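You operate a simulated robot arm through the tools that you are given. There is no shell and no other tool. Be economical: measure what you need, move in short steps, check, and stop when the job is done.

The job below is to be done with a simulated robot arm. You get a single attempt, and the scene is never put back.

JOB
Turn the tube to its mark, then fill it with 50 ml.
Fine: the tube in the cup by the yellow post; switch on; turn the yellow mark knob till the lamp on the yellow post lights; one step takes the tube under the nozzle; leave the switch and knobs as you set them.

The check looks at the end state, three seconds after you hand in, the way a careful person would. Anything else that was tipped, shoved, dropped, spilled or broken makes it a failure.

ROBOT AND FRAMES
A 6-joint arm with a two-finger gripper on a trunk, on a base that drives. Base frame: it is fixed to the floor where the robot stands at the start and does not move with it; the origin is under the middle of the robot, x ahead of it, y to its left, z up; the surface under the hand at the start is at about z = 0.86. Readings come in m, rad, newtons and seconds.
Its first joint turns from -2.897 to 2.897 rad. Places, roughly: blue fill button at the tube filler [0.8, 0, 1.1]; dose knob [0.8, -0.1, 1.3]; fat tube [1, -0.75, 1]; green step button at the tube filler [0.8, 0.1, 1.1]; heat knob [0.8, 0.1, 1.3]; hopper tap knob [1, 0.4, 1.5]; left code knob [1, 0.5, 1.3]; on-off switch at the tube filler [0.8, 0.1, 1]; right code knob [1, 0.4, 1.2]; tube [0.75, -1, 1]; white seal button at the tube filler [0.8, -0.1, 1.1]; yellow mark knob [0.6, 0.2, 0.9]. Payload 2.54 kg.
Tool frame: the origin (TCP) lies between the finger pads and is the grasp point; the fingertips stand 0.03 m ahead of it; z points along the fingers, y is the line along which they close. Largest opening 0.116 m; the body of the gripper starts 0.095 m behind the TCP.
Orientation is that of the tool frame in the base frame, as a unit quaternion [x, y, z, w]. With the fingers straight down and closing along the base's y, the tool's x points along the base's -x, its y along +y and its z along -z.

CONTROLS
- The arm moves only by the tool jog_arm. Its argument "rows" is a list of rows, each an object (a shift or turn left out is 0, a gripper value left out holds the last) with "translation": the shift along the tool's x, y, z in mm, a list of three; "rot": the turn, a rotation vector about the tool's x, y, z in rad, a list of three. In form: [{"translation": [tx, ty, tz], "rot": [wx, wy, wz]}, ...]. A call has 1 to 12 rows; each row is the pose to reach, as a shift and turn from the pose commanded when the call began, along the tool's axes at that moment. "grip" is the opening, from 0 (shut) to 1 (fully open), set as the call begins (left out, the last holds). Rows are played at 5 a second. More than 0.05 m and 0.15 rad between two rows, or a gripper value outside its range, and nothing of the call is played. A pose out of reach is approached as far as the arm can. The call stops where the force on the tool passes 40 N (or 10 N more than at its start, if that is more) or the arm is blocked; 0.2 s more then pass. Each finger travels about 0.072 m/s and halts on what it meets, pressing with about 22 N; the grip force reading is that of the motor and also rises with nothing between the fingers. The clock runs only during rows and for 0.2 s after the last one: add rows that repeat a pose to give the fingers time. The reply holds the time, the measured pose of the TCP, the force on the tool along the base axes, the opening and the grip force, in the units named above and with some noise, with the torque about the TCP (base axes, N m) and any sound that the robot's microphone picked up.
- Cameras (640 x 400 px; columns grow to the right, rows downward): "scene" is now at [-0.0281, 0.1263, 1.4387]; the picture's right is [-0.24, -0.97, 0.00], its down [-0.27, 0.07, -0.96] and it looks along [0.93, -0.23, -0.28] (base axes); focal length 290 px, centre (320, 200). "wrist" rides on the gripper at [0.069, -0.015, -0.122] in the tool frame; the picture's right is [0.21, 0.98, 0.00], its down [-0.83, 0.18, -0.53] and it looks along [-0.52, 0.11, 0.85] (tool axes); focal length 251 px, centre (320, 200). There is no depth. A picture from a camera that has moved, and an enlarged one, comes with that camera's place and axes in the base frame and with its lens.
- grab_frame(camera): a new picture of that camera. It takes no simulated time.
- base_move(legs): drives the robot by 1 to 6 legs, each [ahead, left, turn to the left] in m, m and rad, along the robot's own axes; the way and the turn of a leg run together, so that a leg with both is an arc; at most 1.5 m and 3.142 rad a leg. The arm and the cameras ride along, it lands a little off, and it stops where it bumps. It gives what a move gives.
- turn_head(pan, tilt): turns the head with the scene camera to pan (to the left, within 2.094 rad either way) and tilt (down, from -0.506 to 1.204), counted from straight ahead of the robot. It gives what a move gives.
- zoom(camera, box): a new picture of the part [left, top, right, bottom] of that camera's present view, enlarged. It takes no simulated time.
- hand_in(): hands the job in; it is judged then, once.

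Go step by step. Nothing tells you exact positions but the pictures and the camera data: compare them with the known pose of the tool, close in by small moves and look again before you grip or let go. The budget is 120 turns and 98 pictures, counting those below and the enlarged ones. Unless the task says otherwise, let go and move clear before handing in, and close with one line.

The tools are called after "Request:" as name(argument=value, ...) on one line, values as JSON. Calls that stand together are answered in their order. jog_arm: Moves the arm, as the interface text tells. Its arguments: {"type":"object","properties":{"rows":{"type":"array","items":{"type":"object","properties":{"translation":{"type":"array","items":{"type":"number"}},"rot":{"type":"array","items":{"type":"number"}}}}},"grip":{"type":"number"}},"required":["rows"]} The other tools are called the same way: base_move (legs) drives the base; turn_head (pan, tilt) turns the head that bears the scene camera; grab_frame (camera) takes a picture; zoom (camera, box) takes an enlarged picture of a part of a camera's view; hand_in () hands the job in.

At the start:

```text
time_s: 0.0
eef_pos: [0.6756, -0.028, 1.4176]
tcp_rot: [0.001, 1.0, 0.0, 0.0]
force: [0.4, 0.3, 0.0]
wrist_torque: [0.02, 0.05, 0.0]
width: 0.1158
grip_force: 0.0
robot x, y, heading: [-0.0035, -0.0007, -0.001]
head pan, tilt: [-0.241, 0.284]
```

scene: 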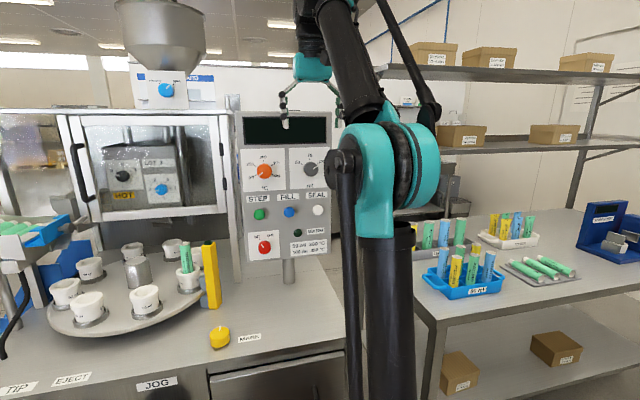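
wrist: 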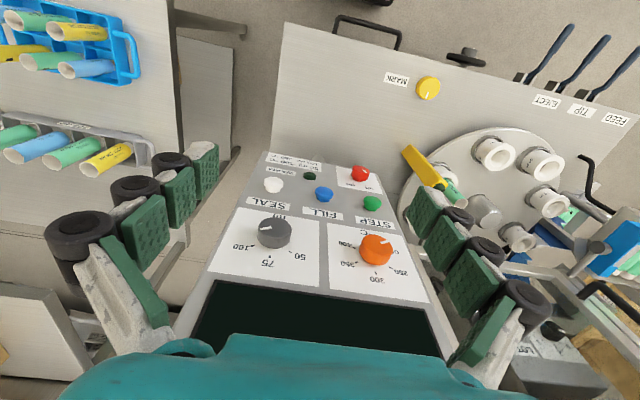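

I see the filler panel ahead, the carousel on the left with a green tube in the cup by the yellow post, and the mark knob on the table. I'll look closely at the panel and the post first.

Request:
zoom(camera="scene", box=[230, 100, 350, 290])

Request:
zoom(camera="scene", box=[40, 220, 280, 370])

Request:
zoom(camera="wrist", box=[200, 140, 440, 290])

```text
2.11 times, centred on (290, 195) of scene
camera zoom: at [-0.0281, 0.1263, 1.4387], right [-0.24, -0.97, 0.0], down [-0.27, 0.07, -0.96], along [0.93, -0.23, -0.28], focal length 611 px, centre (383, 210)
```

zoom: 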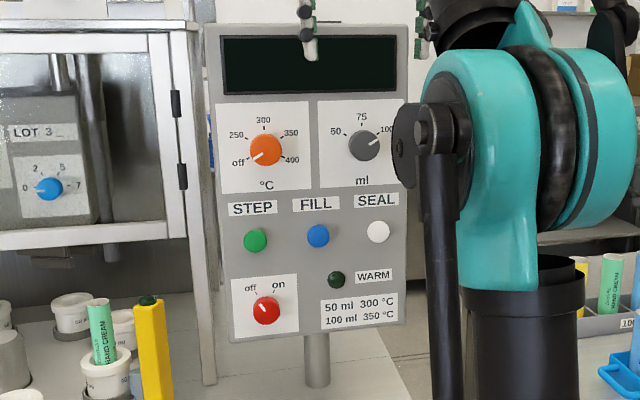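

```text
2.67 times, centred on (160, 295) of scene
camera zoom: at [-0.0281, 0.1263, 1.4387], right [-0.24, -0.97, 0.0], down [-0.27, 0.07, -0.96], along [0.93, -0.23, -0.28], focal length 773 px, centre (747, -53)
```

zoom: 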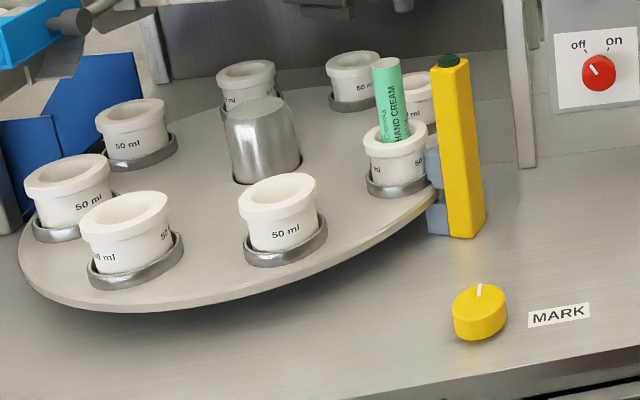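

```text
2.67 times, centred on (320, 215) of wrist
camera zoom: at [0.606, -0.0427, 1.5399], right [-0.21, 0.98, 0.0], down [0.83, 0.18, 0.53], along [0.52, 0.11, -0.85], focal length 670 px, centre (320, 160)
```

zoom: 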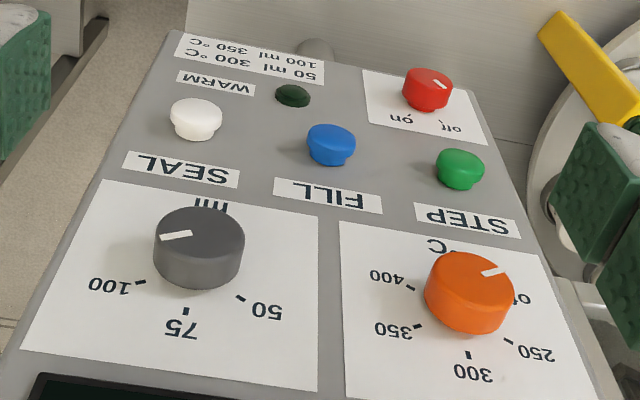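

The tube is already in its cup. The dose knob reads about 100 and must go to 50. I'll check the hopper tap and the panel geometry.

Request:
zoom(camera="scene", box=[80, 0, 240, 240])

Request:
turn_head(pan=0.35, tilt=0.2)

Request:
grab_frame(camera="scene")

```text
1.67 times, centred on (160, 120) of scene
camera zoom: at [-0.0281, 0.1263, 1.4387], right [-0.24, -0.97, 0.0], down [-0.27, 0.07, -0.96], along [0.93, -0.23, -0.28], focal length 483 px, centre (587, 333)
```

zoom: 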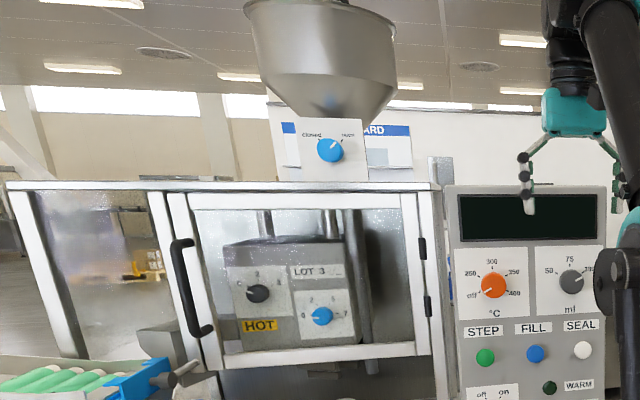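

```text
time_s: 1.0
eef_pos: [0.6766, -0.0288, 1.4189]
tcp_rot: [0.0, 1.0, 0.0, 0.0]
force: [-0.5, -0.6, -0.1]
wrist_torque: [0.0, -0.01, -0.01]
width: 0.1159
grip_force: 0.0
robot x, y, heading: [0.0004, -0.0009, -0.0]
head pan, tilt: [0.351, 0.201]
```

```text
91 pictures are left
camera scene: at [-0.0313, 0.1805, 1.4466], right [0.34, -0.94, 0.0], down [-0.19, -0.07, -0.98], along [0.92, 0.34, -0.2], focal length 290 px, centre (320, 200)
```

scene: 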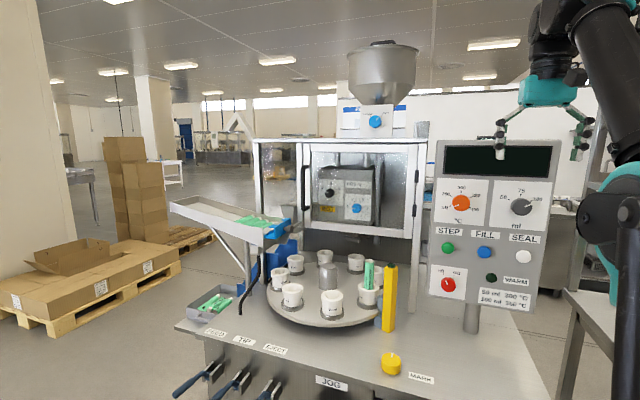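

Request:
zoom(camera="scene", box=[330, 100, 420, 140])

Request:
zoom(camera="scene", box=[400, 130, 570, 330])

Request:
zoom(camera="scene", box=[240, 230, 440, 390])

```text
7.11 times, centred on (375, 120) of scene
camera zoom: at [-0.0313, 0.1805, 1.4466], right [0.34, -0.94, 0.0], down [-0.19, -0.07, -0.98], along [0.92, 0.34, -0.2], focal length 2062 px, centre (-71, 769)
```

zoom: 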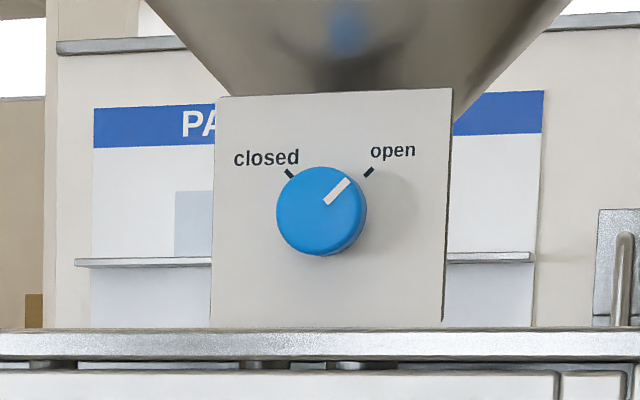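

```text
2.00 times, centred on (485, 230) of scene
camera zoom: at [-0.0313, 0.1805, 1.4466], right [0.34, -0.94, 0.0], down [-0.19, -0.07, -0.98], along [0.92, 0.34, -0.2], focal length 580 px, centre (-10, 140)
```

zoom: 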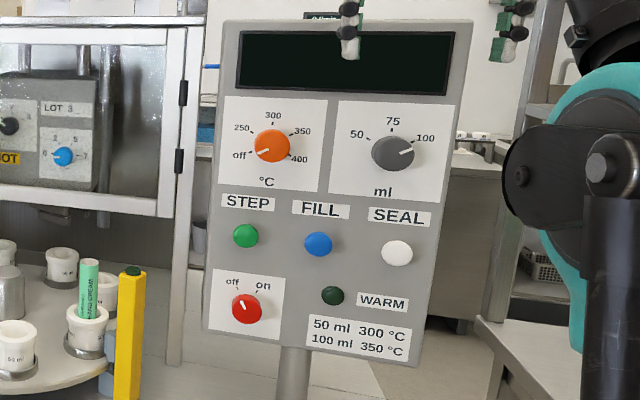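

```text
2.50 times, centred on (340, 310) of scene
camera zoom: at [-0.0313, 0.1805, 1.4466], right [0.34, -0.94, 0.0], down [-0.19, -0.07, -0.98], along [0.92, 0.34, -0.2], focal length 725 px, centre (270, -75)
```

zoom: 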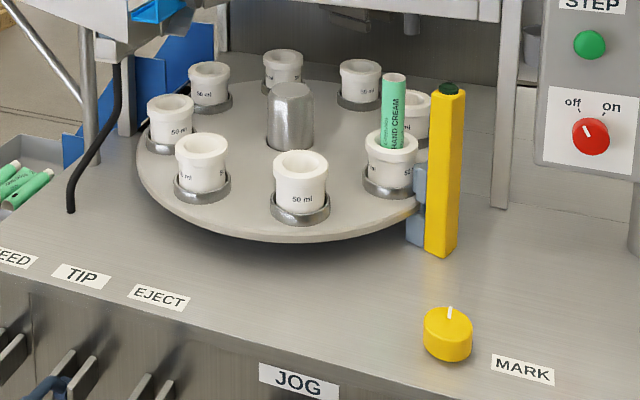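

The tap is open and the panel is nearly vertical, with its knobs' faces near x≈0.83. By triangulation, dose is at (0.83,-0.056,1.28), the switch at (0.83,0.098,1.035), STEP at (0.83,0.107,1.145) and FILL at (0.83,0.014,1.145). I'll swing the tool to point at the panel, in front of the dose knob.

Request:
jog_arm(rows=[{"translation": [5, -2, 11], "rot": [0, -0.131, 0]}, {"translation": [5, -5, 23], "rot": [0, -0.262, 0]}, {"translation": [5, -7, 34], "rot": [0, -0.393, 0]}, {"translation": [5, -9, 46], "rot": [0, -0.524, 0]}, {"translation": [5, -11, 57], "rot": [0, -0.654, 0]}, {"translation": [5, -14, 69], "rot": [0, -0.785, 0]}, {"translation": [5, -16, 80], "rot": [0, -0.916, 0]}, {"translation": [5, -18, 91], "rot": [0, -1.047, 0]}, {"translation": [5, -21, 103], "rot": [0, -1.178, 0]}, {"translation": [5, -23, 114], "rot": [0, -1.309, 0]}, {"translation": [5, -25, 126], "rot": [0, -1.44, 0]}, {"translation": [5, -28, 137], "rot": [0, -1.571, 0]}], grip=0.85)

Request:
grab_frame(camera="wrist")

Request:
grab_frame(camera="scene")

```text
time_s: 3.6
eef_pos: [0.6707, -0.0528, 1.2839]
tcp_rot: [-0.001, 0.722, 0.0, 0.692]
force: [0.3, 0.6, -0.3]
wrist_torque: [-0.01, -0.03, 0.01]
width: 0.0987
grip_force: 0.0
out of reach, approached as far as the arm can: row 12
robot x, y, heading: [-0.0042, 0.0005, 0.002]
head pan, tilt: [0.351, 0.201]
```

```text
87 pictures are left
camera wrist: at [0.5448, -0.0685, 1.2208], right [-0.01, 0.98, -0.21], down [-0.5, 0.18, 0.85], along [0.87, 0.12, 0.48], focal length 251 px, centre (320, 200)
```

wrist: 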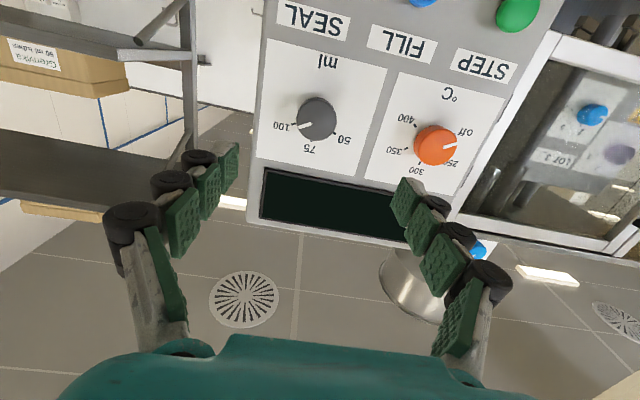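

```text
86 pictures are left
camera scene: at [-0.0314, 0.1806, 1.4466], right [0.34, -0.94, 0.0], down [-0.19, -0.07, -0.98], along [0.92, 0.34, -0.2], focal length 290 px, centre (320, 200)
```

scene: 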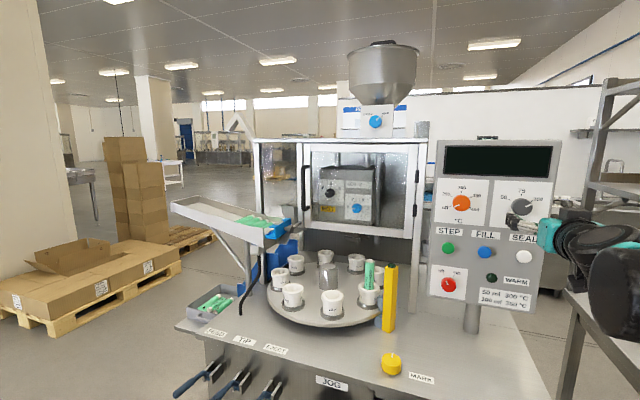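

The tool is nearly horizontal, just short at the row limit. The wrist view confirms the dose knob at (0.83,-0.056,1.278). I'll move forward and square the tool up.

Request:
jog_arm(rows=[{"translation": [1, -2, 30], "rot": [0, -0.02, 0]}, {"translation": [2, -3, 60], "rot": [0, -0.042, 0]}, {"translation": [2, -3, 90], "rot": [0, -0.042, 0]}, {"translation": [2, -3, 90], "rot": [0, -0.042, 0]}])

Request:
grab_frame(camera="wrist")

Request:
zoom(camera="scene", box=[430, 140, 590, 260])

```text
time_s: 4.6
eef_pos: [0.7607, -0.0553, 1.2848]
tcp_rot: [0.0, 0.693, 0.0, 0.721]
force: [-0.8, 0.1, -0.8]
wrist_torque: [-0.01, 0.01, -0.04]
width: 0.0989
grip_force: 0.0
robot x, y, heading: [0.0009, 0.0019, 0.003]
head pan, tilt: [0.351, 0.201]
```

```text
85 pictures are left
camera wrist: at [0.6404, -0.07, 1.2116], right [0.01, 0.98, -0.21], down [-0.57, 0.18, 0.8], along [0.82, 0.11, 0.56], focal length 251 px, centre (320, 200)
```

wrist: 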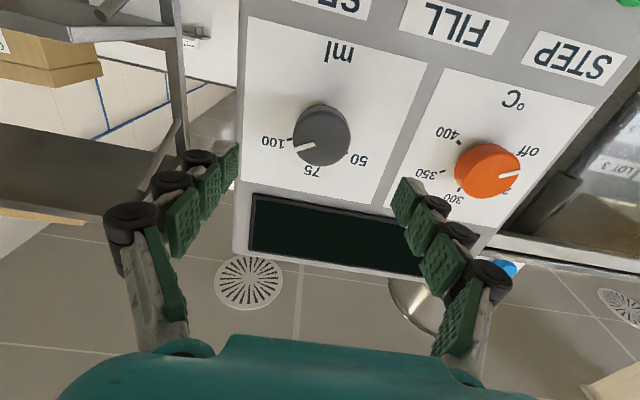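

```text
3.33 times, centred on (510, 200) of scene
camera zoom: at [-0.0314, 0.1806, 1.4466], right [0.34, -0.94, 0.0], down [-0.19, -0.07, -0.98], along [0.92, 0.34, -0.2], focal length 967 px, centre (-313, 200)
```

zoom: 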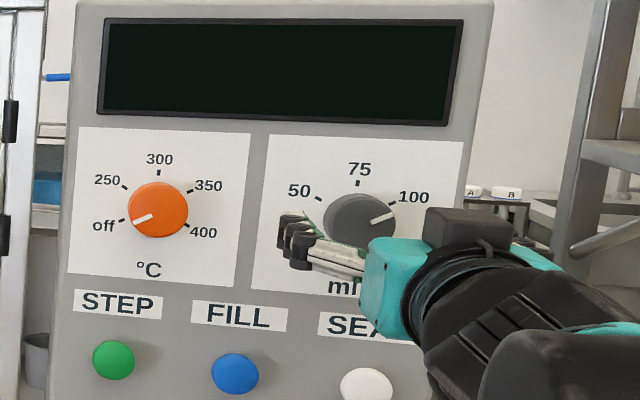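

The earlier command had already squared up, so I overshot by 0.04 rad. I'll undo that and move on, knob centre z≈1.281.

Request:
jog_arm(rows=[{"translation": [3, -1, 15], "rot": [0, 0.042, 0]}, {"translation": [5, -1, 30], "rot": [0, 0.042, 0]}, {"translation": [5, -1, 30], "rot": [0, 0.042, 0]}])

Request:
grab_frame(camera="wrist")

Request:
zoom(camera="scene", box=[460, 170, 580, 260])

```text
time_s: 5.4
eef_pos: [0.793, -0.0569, 1.2805]
tcp_rot: [0.0, 0.707, 0.0, 0.707]
force: [0.3, 0.6, -0.3]
wrist_torque: [-0.02, 0.01, 0.0]
width: 0.0986
grip_force: 0.0
out of reach, approached as far as the arm can: row 1
robot x, y, heading: [-0.0018, -0.0013, 0.002]
head pan, tilt: [0.351, 0.201]
```

```text
83 pictures are left
camera wrist: at [0.6694, -0.0729, 1.2113], right [0.0, 0.98, -0.21], down [-0.53, 0.18, 0.83], along [0.85, 0.11, 0.52], focal length 251 px, centre (320, 200)
```

wrist: 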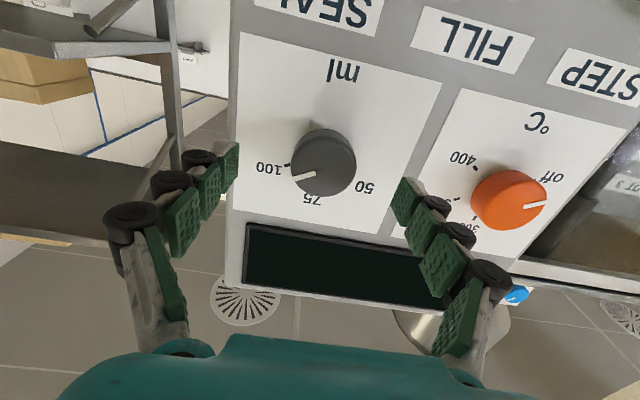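

```text
4.44 times, centred on (520, 215) of scene
camera zoom: at [-0.0313, 0.1806, 1.4466], right [0.34, -0.94, 0.0], down [-0.19, -0.07, -0.98], along [0.92, 0.34, -0.2], focal length 1289 px, centre (-569, 133)
```

zoom: 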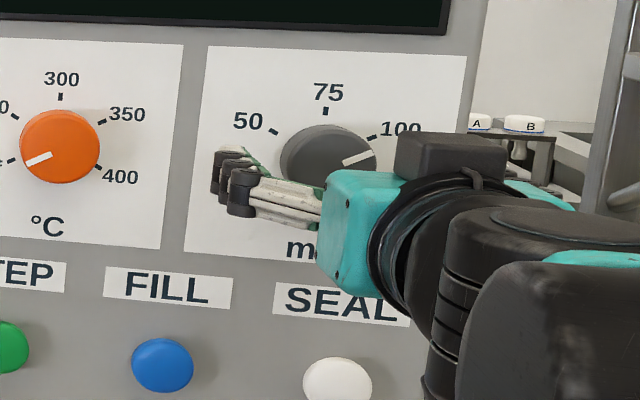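

The knob sits about 3 mm lower than the TCP and the panel face is near x≈0.845. I'll advance so the tips straddle the knob, then look before closing.

Request:
jog_arm(rows=[{"translation": [3, 0, 9]}, {"translation": [3, 0, 18]}, {"translation": [3, 0, 18]}])

Request:
grab_frame(camera="wrist")

```text
time_s: 6.2
eef_pos: [0.81, -0.0576, 1.2757]
tcp_rot: [0.0, 0.707, 0.0, 0.707]
force: [0.4, 0.5, -0.1]
wrist_torque: [0.01, -0.01, -0.01]
width: 0.0987
grip_force: 0.1
robot x, y, heading: [0.0001, -0.0053, 0.002]
head pan, tilt: [0.351, 0.201]
```

```text
81 pictures are left
camera wrist: at [0.6864, -0.0724, 1.2073], right [0.0, 0.98, -0.21], down [-0.53, 0.18, 0.83], along [0.85, 0.11, 0.52], focal length 251 px, centre (320, 200)
```

wrist: 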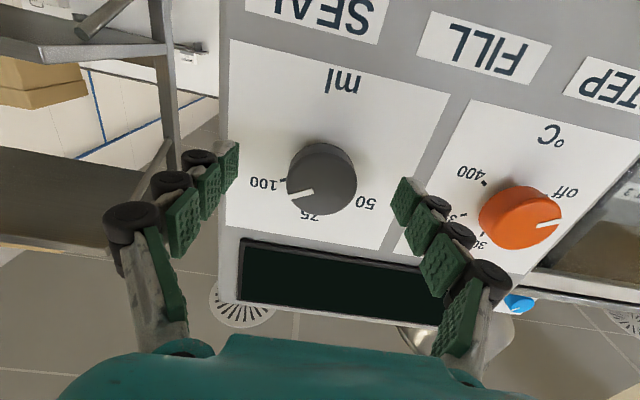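

The tips straddle the knob and it's centred. Close on it.

Request:
jog_arm(rows=[{"translation": [0, 0, 0]}, {"translation": [0, 0, 0]}, {"translation": [0, 0, 0]}, {"translation": [0, 0, 0]}], grip=0.3)

Request:
grab_frame(camera="wrist")

```text
time_s: 7.2
eef_pos: [0.8093, -0.0558, 1.2759]
tcp_rot: [-0.001, 0.707, 0.002, 0.707]
force: [-4.8, 14.7, -3.7]
wrist_torque: [-0.07, 0.2, 0.89]
width: 0.043
grip_force: 45.6
robot x, y, heading: [0.0014, -0.0023, 0.003]
head pan, tilt: [0.351, 0.201]
```

```text
80 pictures are left
camera wrist: at [0.6862, -0.0709, 1.2073], right [0.0, 0.98, -0.22], down [-0.53, 0.18, 0.83], along [0.85, 0.12, 0.52], focal length 251 px, centre (320, 200)
```

wrist: 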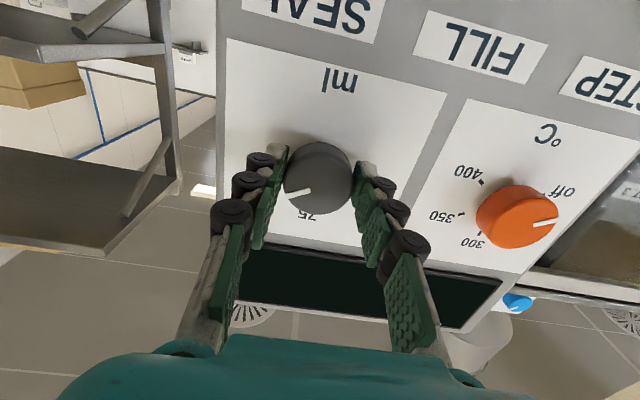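

The knob is gripped (43 mm). I'll turn it counter-clockwise about 1.05 rad, easing 2 mm in +y to relieve side force.

Request:
jog_arm(rows=[{"translation": [0, 2, 0], "rot": [0, 0, -0.12]}, {"translation": [0, 2, 0], "rot": [0, 0, -0.24]}, {"translation": [0, 2, 0], "rot": [0, 0, -0.36]}, {"translation": [0, 2, 0], "rot": [0, 0, -0.48]}, {"translation": [0, 2, 0], "rot": [0, 0, -0.6]}, {"translation": [0, 2, 0], "rot": [0, 0, -0.72]}, {"translation": [0, 2, 0], "rot": [0, 0, -0.84]}, {"translation": [0, 2, 0], "rot": [0, 0, -0.95]}, {"translation": [0, 2, 0], "rot": [0, 0, -1.05]}, {"translation": [0, 2, 0], "rot": [0, 0, -1.05]}])

Request:
grab_frame(camera="wrist")

Request:
zoom(camera="scene", box=[460, 170, 580, 260])

```text
time_s: 9.2
eef_pos: [0.8087, -0.0576, 1.2772]
tcp_rot: [-0.347, 0.616, -0.35, 0.615]
force: [-10.8, -7.9, 10.1]
wrist_torque: [0.0, -0.04, -1.02]
width: 0.043
grip_force: 44.7
robot x, y, heading: [-0.0029, -0.0023, -0.0]
head pan, tilt: [0.351, 0.201]
stopped in row 10: the force on the tool passed its limit at 41 N (the readings are from after the stop); the commanded pose is now the measured one
```

```text
79 pictures are left
camera wrist: at [0.6857, -0.1248, 1.2558], right [0.0, 0.32, -0.95], down [-0.53, 0.8, 0.27], along [0.85, 0.5, 0.17], focal length 251 px, centre (320, 200)
```

wrist: 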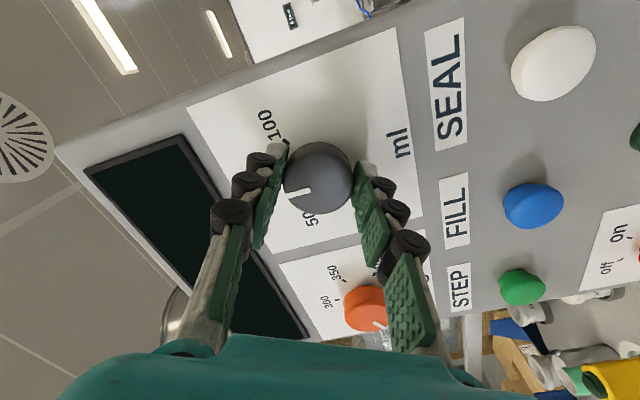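

```text
4.44 times, centred on (520, 215) of scene
camera zoom: at [-0.0323, 0.1799, 1.4466], right [0.34, -0.94, 0.0], down [-0.19, -0.07, -0.98], along [0.92, 0.34, -0.2], focal length 1289 px, centre (-569, 133)
```

zoom: 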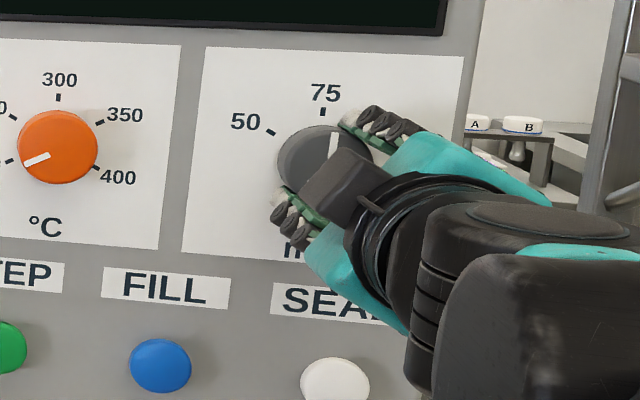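

Turning works; the pointer is now near 75. Continue counter-clockwise with slight stress relief.

Request:
jog_arm(rows=[{"translation": [0, -1, -1], "rot": [0, 0, -0.1]}, {"translation": [0, -1, -1], "rot": [0, 0, -0.2]}, {"translation": [0, -1, -1], "rot": [0, 0, -0.3]}, {"translation": [0, -1, -1], "rot": [0, 0, -0.4]}, {"translation": [0, -1, -1], "rot": [0, 0, -0.5]}, {"translation": [0, -1, -1], "rot": [0, 0, -0.6]}, {"translation": [0, -1, -1], "rot": [0, 0, -0.7]}, {"translation": [0, -1, -1], "rot": [0, 0, -0.8]}, {"translation": [0, -1, -1], "rot": [0, 0, -0.9]}, {"translation": [0, -1, -1], "rot": [0, 0, -0.95]}])

Request:
grab_frame(camera="wrist")

Request:
zoom(camera="scene", box=[460, 170, 580, 260])

```text
time_s: 10.1
eef_pos: [0.809, -0.0588, 1.2793]
tcp_rot: [-0.435, 0.558, -0.439, 0.555]
force: [-7.4, -5.1, 10.7]
wrist_torque: [0.04, -0.35, -0.11]
width: 0.0428
grip_force: 44.7
robot x, y, heading: [0.0019, 0.0009, 0.003]
head pan, tilt: [0.351, 0.201]
stopped in row 4: the force on the tool passed its limit at 42 N (the readings are from after the stop); the commanded pose is now the measured one
```

```text
77 pictures are left
camera wrist: at [0.6856, -0.1289, 1.2778], right [0.0, 0.02, -1.0], down [-0.53, 0.85, 0.02], along [0.85, 0.53, 0.01], focal length 251 px, centre (320, 200)
```

wrist: 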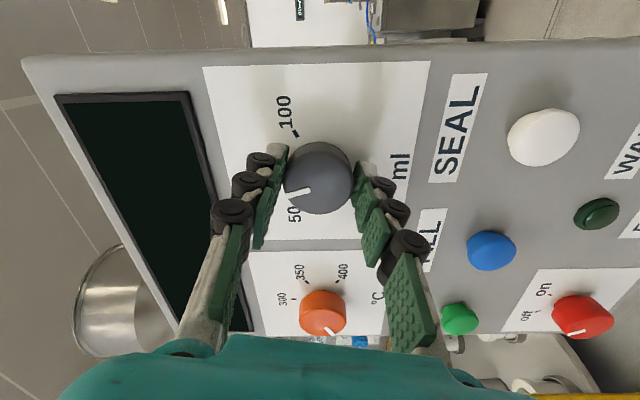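

```text
4.44 times, centred on (520, 215) of scene
camera zoom: at [-0.032, 0.18, 1.4466], right [0.34, -0.94, 0.0], down [-0.19, -0.07, -0.98], along [0.92, 0.34, -0.2], focal length 1289 px, centre (-569, 133)
```

zoom: 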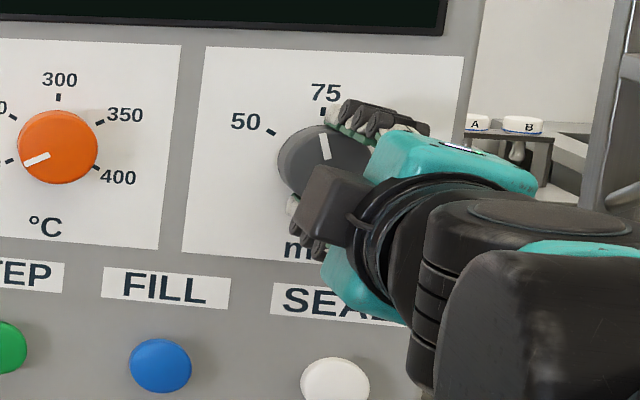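

The force limit trips because my centre is off: the true axis looks like y≈-0.056, z≈1.2805. I'll release, recentre and regrip.

Request:
jog_arm(rows=[{"translation": [0, 0, 0]}, {"translation": [0, 0, 0]}, {"translation": [-3, -1, 1]}, {"translation": [-3, -1, 1]}], grip=0.55)

Request:
jog_arm(rows=[{"translation": [0, 0, 0]}, {"translation": [0, 0, 0]}, {"translation": [0, 0, 0]}], grip=0.3)

```text
time_s: 11.1
eef_pos: [0.8107, -0.0545, 1.28]
tcp_rot: [-0.436, 0.557, -0.438, 0.555]
force: [0.5, 1.3, 1.3]
wrist_torque: [-0.01, 0.04, 0.0]
width: 0.0637
grip_force: 0.0
robot x, y, heading: [0.0028, -0.0013, 0.002]
head pan, tilt: [0.351, 0.201]
```

```text
time_s: 11.8
eef_pos: [0.8109, -0.0544, 1.2803]
tcp_rot: [-0.435, 0.558, -0.438, 0.555]
force: [-5.5, 0.6, -11.3]
wrist_torque: [0.05, -0.05, 0.05]
width: 0.0427
grip_force: 45.1
robot x, y, heading: [0.0004, -0.0007, -0.002]
head pan, tilt: [0.351, 0.201]
```

Request:
jog_arm(rows=[{"translation": [1.2, 0.7, -0.5], "rot": [0, 0, -0.1]}, {"translation": [1.2, 0.7, -0.5], "rot": [0, 0, -0.2]}, {"translation": [1.2, 0.7, -0.5], "rot": [0, 0, -0.3]}, {"translation": [1.2, 0.7, -0.5], "rot": [0, 0, -0.4]}, {"translation": [1.2, 0.7, -0.5], "rot": [0, 0, -0.5]}, {"translation": [1.2, 0.7, -0.5], "rot": [0, 0, -0.6]}])

Request:
grab_frame(camera="wrist")

Request:
zoom(camera="scene", box=[460, 170, 580, 260])

```text
time_s: 12.9
eef_pos: [0.8101, -0.0552, 1.2793]
tcp_rot: [0.537, -0.465, 0.536, -0.456]
force: [0.1, 4.6, 6.7]
wrist_torque: [-0.01, -0.63, 0.28]
width: 0.0424
grip_force: 45.5
robot x, y, heading: [0.0005, 0.0023, -0.001]
head pan, tilt: [0.351, 0.201]
stopped in row 5: the force on the tool passed its limit at 42 N (the readings are from after the stop); the commanded pose is now the measured one
```

```text
75 pictures are left
camera wrist: at [0.6872, -0.1196, 1.3071], right [-0.01, -0.36, -0.93], down [-0.53, 0.79, -0.3], along [0.85, 0.49, -0.2], focal length 251 px, centre (320, 200)
```

wrist: 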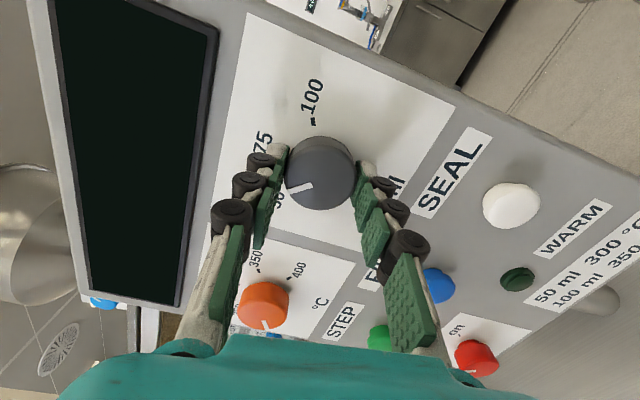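

```text
4.44 times, centred on (520, 215) of scene
camera zoom: at [-0.0313, 0.1808, 1.4465], right [0.34, -0.94, 0.0], down [-0.19, -0.07, -0.98], along [0.92, 0.34, -0.2], focal length 1289 px, centre (-569, 133)
```

zoom: 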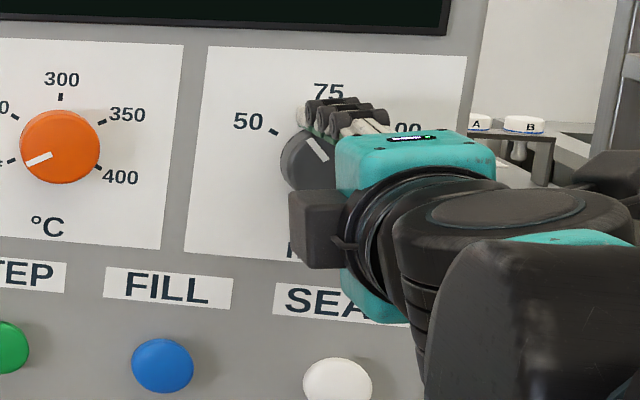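

Progressing; the pointer is about -30°, and the 50 tick about -60°. Continue.

Request:
jog_arm(rows=[{"translation": [-0.4, -0.8, 0], "rot": [0, 0, -0.1]}, {"translation": [-0.4, -0.8, 0], "rot": [0, 0, -0.2]}, {"translation": [-0.4, -0.8, 0], "rot": [0, 0, -0.3]}, {"translation": [-0.4, -0.8, 0], "rot": [0, 0, -0.4]}, {"translation": [-0.4, -0.8, 0], "rot": [0, 0, -0.48]}])

Request:
grab_frame(camera="wrist")

Request:
zoom(camera="scene", box=[460, 170, 580, 260])

```text
time_s: 14.1
eef_pos: [0.8111, -0.0542, 1.2803]
tcp_rot: [0.632, -0.327, 0.629, -0.313]
force: [8.3, -2.3, -2.7]
wrist_torque: [0.94, -0.28, 0.25]
width: 0.0429
grip_force: 44.4
robot x, y, heading: [0.0028, -0.0023, 0.006]
head pan, tilt: [0.351, 0.201]
```

```text
73 pictures are left
camera wrist: at [0.6882, -0.0995, 1.3351], right [-0.02, -0.75, -0.66], down [-0.53, 0.57, -0.63], along [0.85, 0.34, -0.41], focal length 251 px, centre (320, 200)
```

wrist: 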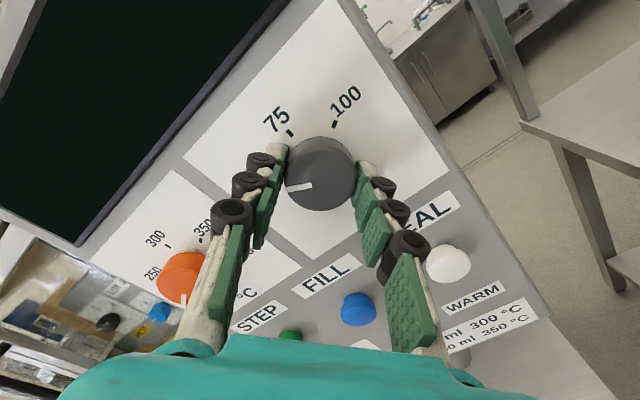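

```text
4.44 times, centred on (520, 215) of scene
camera zoom: at [-0.0303, 0.1801, 1.4466], right [0.34, -0.94, 0.0], down [-0.19, -0.07, -0.98], along [0.92, 0.34, -0.2], focal length 1289 px, centre (-569, 133)
```

zoom: 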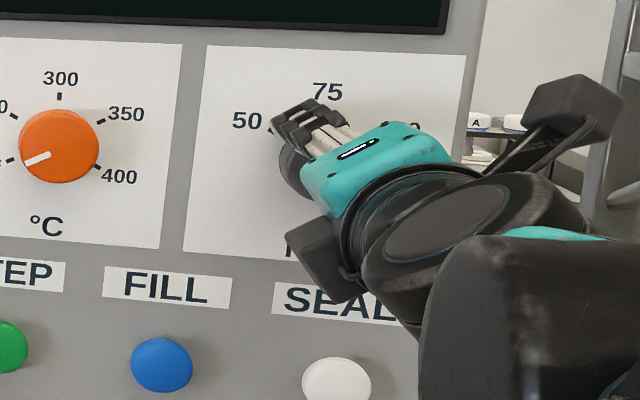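

The pointer should now be close to 50. I'll release and back off to read it.

Request:
jog_arm(rows=[{"translation": [0, 0, 0]}, {"translation": [0, 0, 0]}, {"translation": [0, 0, -25]}, {"translation": [0, 0, -60]}, {"translation": [0, 0, -60]}], grip=0.75)

Request:
zoom(camera="wrist", box=[200, 60, 440, 210])

Request:
zoom(camera="scene", box=[460, 170, 580, 260])

```text
time_s: 15.3
eef_pos: [0.7519, -0.0531, 1.2807]
tcp_rot: [0.631, -0.327, 0.63, -0.312]
force: [-0.7, 0.4, 0.2]
wrist_torque: [-0.01, -0.01, -0.02]
width: 0.0871
grip_force: 0.1
robot x, y, heading: [0.0002, 0.0016, -0.001]
head pan, tilt: [0.351, 0.201]
```

```text
2.67 times, centred on (320, 135) of wrist
camera zoom: at [0.6278, -0.0986, 1.3358], right [-0.02, -0.75, -0.66], down [-0.53, 0.57, -0.63], along [0.85, 0.34, -0.41], focal length 670 px, centre (320, 373)
```

zoom: 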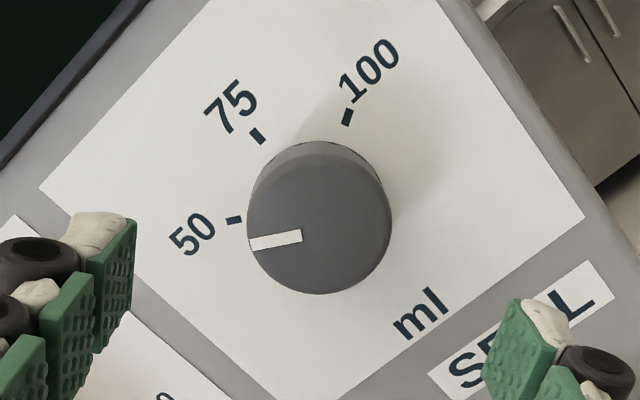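

```text
4.44 times, centred on (520, 215) of scene
camera zoom: at [-0.0309, 0.1804, 1.4466], right [0.34, -0.94, 0.0], down [-0.19, -0.07, -0.98], along [0.92, 0.34, -0.2], focal length 1289 px, centre (-569, 133)
```

zoom: 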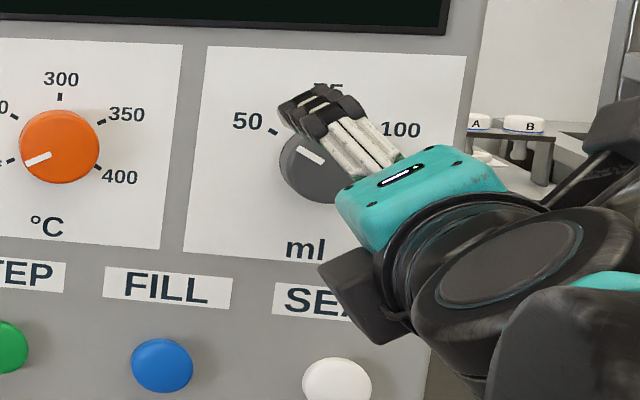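

The pointer is on the 50 tick to within a degree or two. Next is the red switch at about (0.83,0.098,1.035): I'll roll back and move in front of it.

Request:
jog_arm(rows=[{"translation": [-22.1, 9.5, 0], "rot": [0, 0, 0.14]}, {"translation": [-44.2, 18.9, 0], "rot": [0, 0, 0.28]}, {"translation": [-66.3, 28.4, 0], "rot": [0, 0, 0.42]}, {"translation": [-88.4, 37.8, 0], "rot": [0, 0, 0.56]}, {"translation": [-110.5, 47.3, 0], "rot": [0, 0, 0.7]}, {"translation": [-132.6, 56.7, 0], "rot": [0, 0, 0.84]}, {"translation": [-154.7, 66.2, 0], "rot": [0, 0, 0.98]}, {"translation": [-176.8, 75.6, 0], "rot": [0, 0, 1.12]}, {"translation": [-198.9, 85, 0], "rot": [0, 0, 1.26]}, {"translation": [-221, 94.5, 0], "rot": [0, 0, 1.4]}, {"translation": [-243.1, 103.9, 0], "rot": [0, 0, 1.54]}, {"translation": [-265.4, 113.4, 0], "rot": [0, 0, 1.68]}])

Request:
grab_frame(camera="wrist")

Request:
zoom(camera="scene", box=[400, 130, 570, 330])

```text
time_s: 17.9
eef_pos: [0.7515, 0.0926, 1.0333]
tcp_rot: [-0.18, 0.687, -0.182, 0.68]
force: [0.1, -0.7, 0.5]
wrist_torque: [-0.01, 0.0, 0.05]
width: 0.0869
grip_force: 0.1
out of reach, approached as far as the arm can: row 1, 2, 3
robot x, y, heading: [0.0024, 0.0016, -0.002]
head pan, tilt: [0.351, 0.201]
```

```text
69 pictures are left
camera wrist: at [0.6283, 0.0454, 0.9819], right [0.0, 0.74, -0.67], down [-0.52, 0.57, 0.63], along [0.85, 0.35, 0.39], focal length 251 px, centre (320, 200)
```

wrist: 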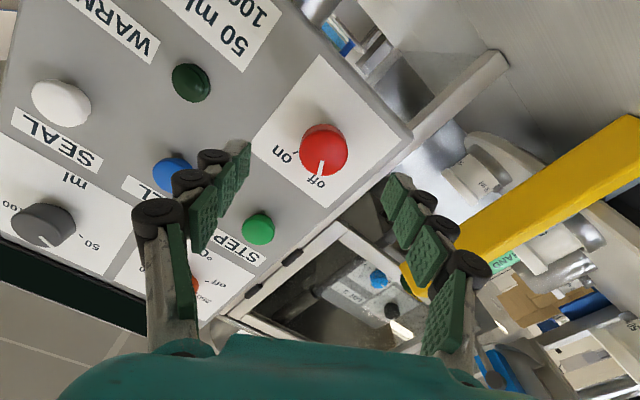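

```text
2.00 times, centred on (485, 230) of scene
camera zoom: at [-0.031, 0.1804, 1.4466], right [0.34, -0.94, 0.0], down [-0.19, -0.07, -0.98], along [0.92, 0.34, -0.2], focal length 580 px, centre (-10, 140)
```

zoom: 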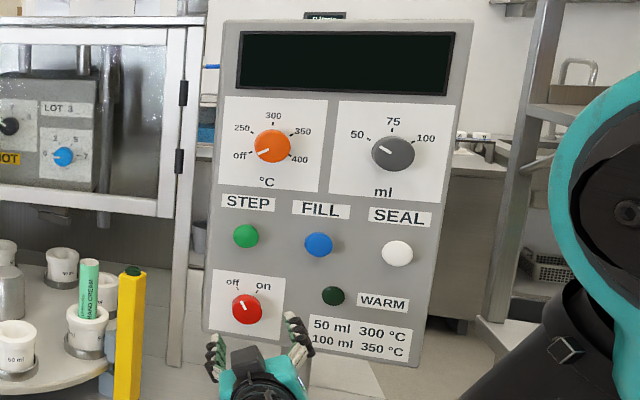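

The dose pointer lines up with 50 from this view too. The switch sits at about (0.83,0.096,1.035); I'll advance to straddle it.

Request:
jog_arm(rows=[{"translation": [-3, 2, 20]}, {"translation": [-3, 2, 40]}, {"translation": [-3, 2, 59]}, {"translation": [-3, 2, 59]}])

Request:
grab_frame(camera="wrist")

```text
time_s: 18.9
eef_pos: [0.8098, 0.0942, 1.0361]
tcp_rot: [-0.181, 0.687, -0.184, 0.68]
force: [-0.5, 0.1, 0.5]
wrist_torque: [-0.01, 0.01, -0.05]
width: 0.0869
grip_force: 0.1
robot x, y, heading: [-0.0007, 0.0015, 0.001]
head pan, tilt: [0.351, 0.201]
```

```text
67 pictures are left
camera wrist: at [0.6859, 0.0472, 0.9848], right [0.0, 0.74, -0.67], down [-0.52, 0.57, 0.63], along [0.85, 0.35, 0.39], focal length 251 px, centre (320, 200)
```

wrist: 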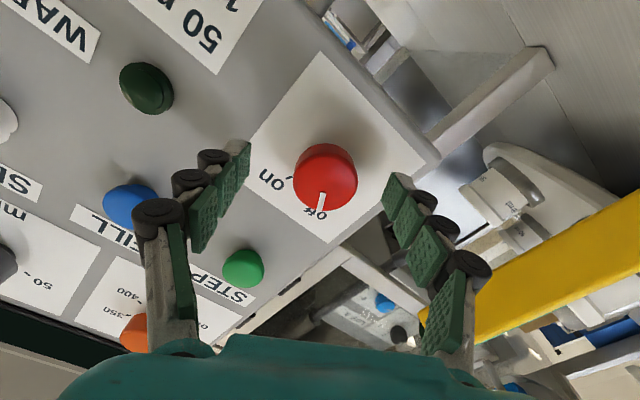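

The cap is ~4 mm off along the closing axis; shift and close.

Request:
jog_arm(rows=[{"translation": [0, 4, 0]}, {"translation": [0, 4, 0]}])

Request:
jog_arm(rows=[{"translation": [0, 0, 0]}, {"translation": [0, 0, 0]}, {"translation": [0, 0, 0]}, {"translation": [0, 0, 0]}], grip=0.25)

Request:
grab_frame(camera="wrist")

```text
time_s: 19.5
eef_pos: [0.8093, 0.0974, 1.0327]
tcp_rot: [-0.179, 0.687, -0.186, 0.68]
force: [-0.4, 0.3, 0.7]
wrist_torque: [-0.01, 0.0, -0.03]
width: 0.0871
grip_force: 0.1
robot x, y, heading: [-0.0007, 0.0, -0.0]
head pan, tilt: [0.351, 0.201]
```

```text
time_s: 20.5
eef_pos: [0.8097, 0.0963, 1.0332]
tcp_rot: [-0.179, 0.687, -0.186, 0.679]
force: [1.4, -8.4, 7.5]
wrist_torque: [0.01, -0.2, -0.54]
width: 0.0391
grip_force: 44.6
robot x, y, heading: [0.0033, 0.0013, 0.0]
head pan, tilt: [0.351, 0.201]
```

```text
66 pictures are left
camera wrist: at [0.6849, 0.0506, 0.9826], right [0.0, 0.74, -0.67], down [-0.52, 0.57, 0.63], along [0.85, 0.35, 0.39], focal length 251 px, centre (320, 200)
```

wrist: 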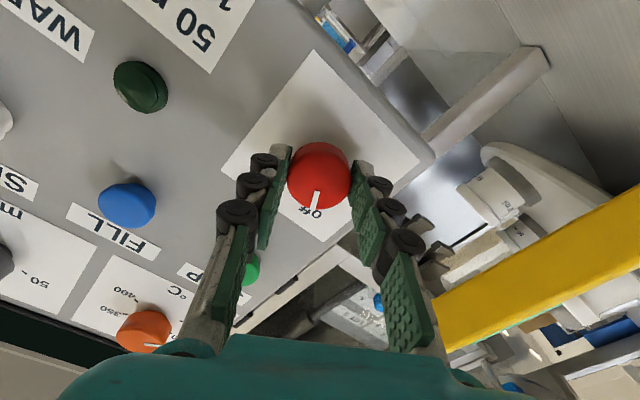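

Gripped (39 mm). Turn clockwise ~1.0 rad toward "on".

Request:
jog_arm(rows=[{"translation": [0, -1, 0], "rot": [0, 0, 0.1]}, {"translation": [0, -1, 0], "rot": [0, 0, 0.2]}, {"translation": [0, -1, 0], "rot": [0, 0, 0.3]}, {"translation": [0, -1, 0], "rot": [0, 0, 0.4]}, {"translation": [0, -1, 0], "rot": [0, 0, 0.5]}, {"translation": [0, -1, 0], "rot": [0, 0, 0.6]}, {"translation": [0, -1, 0], "rot": [0, 0, 0.7]}, {"translation": [0, -1, 0], "rot": [0, 0, 0.8]}, {"translation": [0, -1, 0], "rot": [0, 0, 0.9]}, {"translation": [0, -1, 0], "rot": [0, 0, 1.0]}])

Request:
grab_frame(camera="wrist")

Request:
zoom(camera="scene", box=[400, 130, 570, 330])

```text
time_s: 22.7
eef_pos: [0.8096, 0.0989, 1.0324]
tcp_rot: [0.171, 0.689, 0.164, 0.685]
force: [6.1, 2.9, 27.2]
wrist_torque: [-0.01, -0.44, 0.19]
width: 0.0389
grip_force: 45.3
robot x, y, heading: [-0.0009, 0.006, 0.002]
head pan, tilt: [0.351, 0.201]
```

```text
65 pictures are left
camera wrist: at [0.6854, 0.1181, 0.9663], right [0.01, 0.97, 0.26], down [-0.53, -0.22, 0.82], along [0.85, -0.14, 0.51], focal length 251 px, centre (320, 200)
```

wrist: 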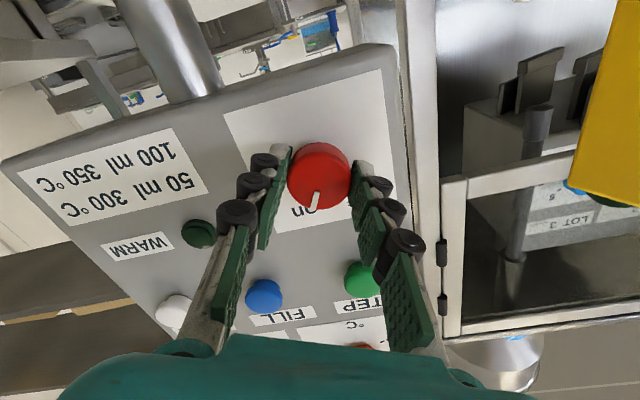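

```text
2.00 times, centred on (485, 230) of scene
camera zoom: at [-0.0317, 0.1806, 1.4465], right [0.34, -0.94, 0.0], down [-0.19, -0.07, -0.98], along [0.92, 0.34, -0.2], focal length 580 px, centre (-10, 140)
```

zoom: 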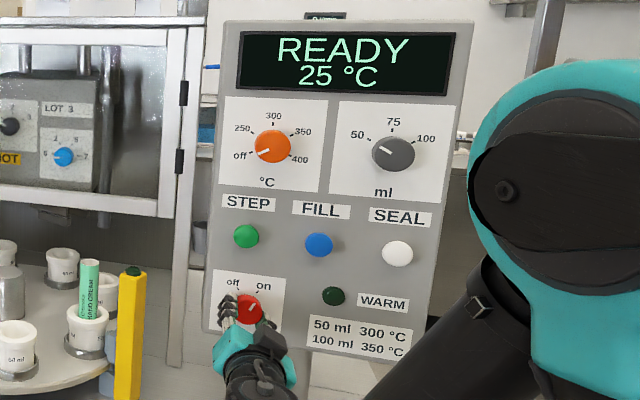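

The display says READY 25 °C, so the switch is on. I'll release, back off and unroll; then go over the yellow mark knob at about (0.639,0.232,0.888).

Request:
jog_arm(rows=[{"translation": [0, 0, 0]}, {"translation": [0, 0, 0]}, {"translation": [0, 0, -25]}, {"translation": [0, 0, -60], "rot": [0, 0, -0.12]}, {"translation": [0, 0, -90], "rot": [0, 0, -0.24]}, {"translation": [0, 0, -100], "rot": [0, 0, -0.36]}, {"translation": [0, 0, -100], "rot": [0, 0, -0.487]}], grip=0.75)

Request:
zoom(camera="scene", box=[400, 130, 570, 330])

```text
time_s: 24.3
eef_pos: [0.7103, 0.0971, 1.0333]
tcp_rot: [-0.001, 0.71, -0.007, 0.704]
force: [-0.8, -0.1, 0.9]
wrist_torque: [0.0, 0.02, 0.01]
width: 0.087
grip_force: 0.0
robot x, y, heading: [-0.0016, 0.0016, 0.0]
head pan, tilt: [0.351, 0.201]
```

```text
2.00 times, centred on (485, 230) of scene
camera zoom: at [-0.0309, 0.1804, 1.4466], right [0.34, -0.94, 0.0], down [-0.19, -0.07, -0.98], along [0.92, 0.34, -0.2], focal length 580 px, centre (-10, 140)
```

zoom: 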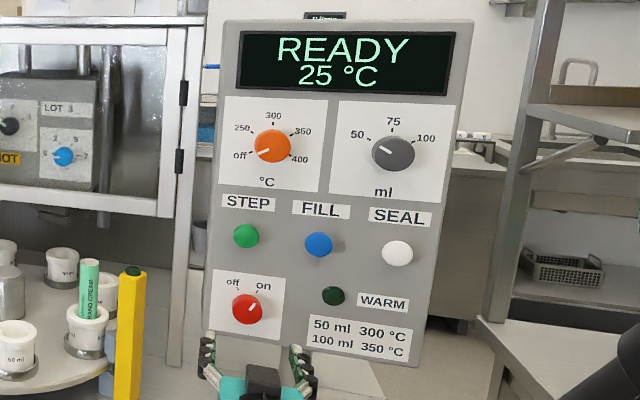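

Request:
jog_arm(rows=[{"translation": [0, 11, -6], "rot": [0, 0.13, 0]}, {"translation": [0, 22, -12], "rot": [0, 0.26, 0]}, {"translation": [0, 34, -18], "rot": [0, 0.39, 0]}, {"translation": [0, 45, -24], "rot": [0, 0.52, 0]}, {"translation": [0, 56, -30], "rot": [0, 0.65, 0]}, {"translation": [0, 68, -36], "rot": [0, 0.78, 0]}, {"translation": [0, 79, -42], "rot": [0, 0.91, 0]}, {"translation": [0, 90, -48], "rot": [0, 1.04, 0]}, {"translation": [5, 101, -54], "rot": [0, 1.17, 0]}, {"translation": [10, 112, -60], "rot": [0, 1.3, 0]}, {"translation": [15, 124, -66], "rot": [0, 1.43, 0]}, {"translation": [20, 135, -71], "rot": [0, 1.565, 0]}])

Request:
grab_frame(camera="wrist")

Request:
grab_frame(camera="scene")

```text
time_s: 26.9
eef_pos: [0.6384, 0.2342, 1.0124]
tcp_rot: [0.005, 1.0, -0.005, -0.003]
force: [-0.8, -0.4, -0.4]
wrist_torque: [0.01, -0.04, 0.02]
width: 0.0872
grip_force: 0.1
robot x, y, heading: [-0.0022, -0.0014, -0.001]
head pan, tilt: [0.351, 0.201]
```

```text
62 pictures are left
camera wrist: at [0.5682, 0.2203, 1.1353], right [-0.21, 0.98, -0.01], down [0.83, 0.18, 0.53], along [0.52, 0.1, -0.85], focal length 251 px, centre (320, 200)
```

wrist: 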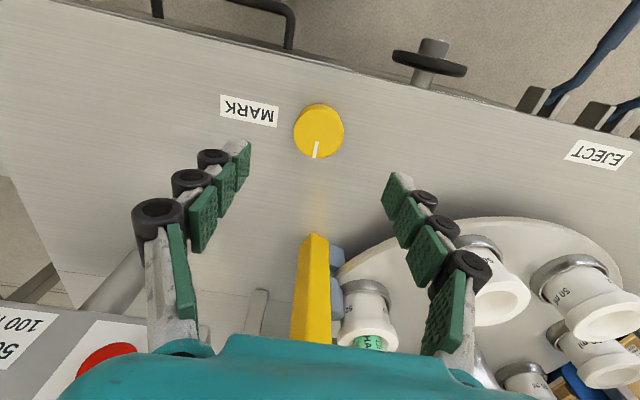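

```text
61 pictures are left
camera scene: at [-0.0312, 0.1804, 1.4466], right [0.34, -0.94, 0.0], down [-0.19, -0.07, -0.98], along [0.92, 0.34, -0.2], focal length 290 px, centre (320, 200)
```

scene: 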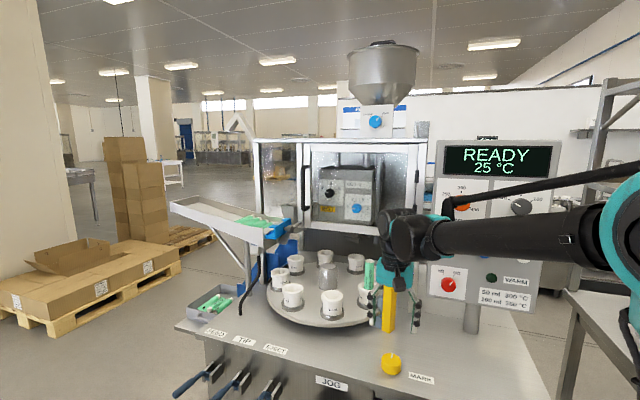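

The READY display is lit and the mark knob lies at (0.6395,0.232). The lamp would be hidden behind the gripper from here, so I'll shift the robot left for a side view; first I'll raise the arm and carry it right so it ends up over the knob.

Request:
jog_arm(rows=[{"translation": [0, 0, -50]}, {"translation": [0, 0, -100]}, {"translation": [0, 0, -150]}, {"translation": [0, 0, -200]}, {"translation": [0, -45, -220]}, {"translation": [0, -90, -220]}, {"translation": [0, -135, -220]}, {"translation": [0, -180, -220]}, {"translation": [0, -225, -220]}, {"translation": [0, -270, -220]}, {"translation": [0, -315, -220]}, {"translation": [0, -360, -220]}])

Request:
jog_arm(rows=[{"translation": [0, -45, 0]}, {"translation": [0, -90, 0]}, {"translation": [0, -120, 0]}])

Request:
base_move(legs=[[0, 0.48, 0]])

Request:
turn_head(pan=-0.4, tilt=0.4)

Request:
grab_frame(camera="scene")

```text
time_s: 29.5
eef_pos: [0.637, -0.1228, 1.2347]
tcp_rot: [0.004, 1.0, -0.004, 0.0]
force: [0.0, -0.2, -0.8]
wrist_torque: [-0.03, -0.02, 0.01]
width: 0.0871
grip_force: 0.0
robot x, y, heading: [0.0001, 0.0015, -0.002]
head pan, tilt: [0.351, 0.201]
```

```text
time_s: 30.3
eef_pos: [0.6378, -0.2416, 1.2367]
tcp_rot: [0.004, 1.0, -0.005, -0.001]
force: [-0.6, 0.2, -0.3]
wrist_torque: [-0.02, 0.0, 0.02]
width: 0.087
grip_force: 0.0
robot x, y, heading: [-0.0039, 0.0022, -0.001]
head pan, tilt: [0.351, 0.201]
```

```text
time_s: 33.1
eef_pos: [0.6372, 0.2415, 1.2376]
tcp_rot: [0.004, 1.0, -0.005, -0.001]
force: [0.2, -0.1, 0.3]
wrist_torque: [0.01, -0.01, 0.01]
width: 0.087
grip_force: 0.2
robot x, y, heading: [0.0014, 0.486, -0.002]
head pan, tilt: [0.351, 0.201]
```

```text
time_s: 34.2
eef_pos: [0.6377, 0.2413, 1.2376]
tcp_rot: [0.004, 1.0, -0.005, 0.0]
force: [-0.1, -0.2, -0.8]
wrist_torque: [-0.02, -0.02, 0.0]
width: 0.0869
grip_force: 0.1
robot x, y, heading: [-0.0031, 0.4896, -0.002]
head pan, tilt: [-0.4, 0.4]
```

```text
60 pictures are left
camera scene: at [-0.0327, 0.5971, 1.428], right [-0.39, -0.92, 0.0], down [-0.36, 0.15, -0.92], along [0.85, -0.36, -0.39], focal length 290 px, centre (320, 200)
```

scene: 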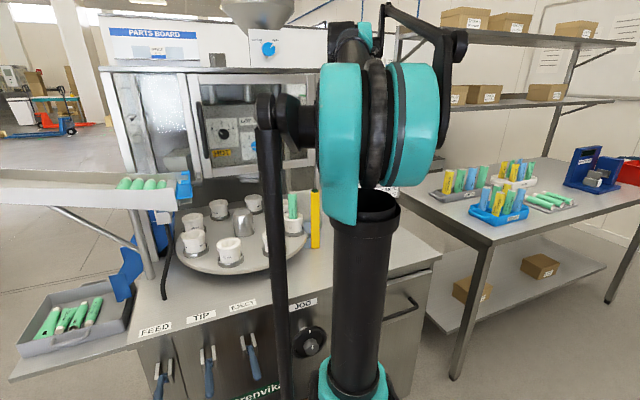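

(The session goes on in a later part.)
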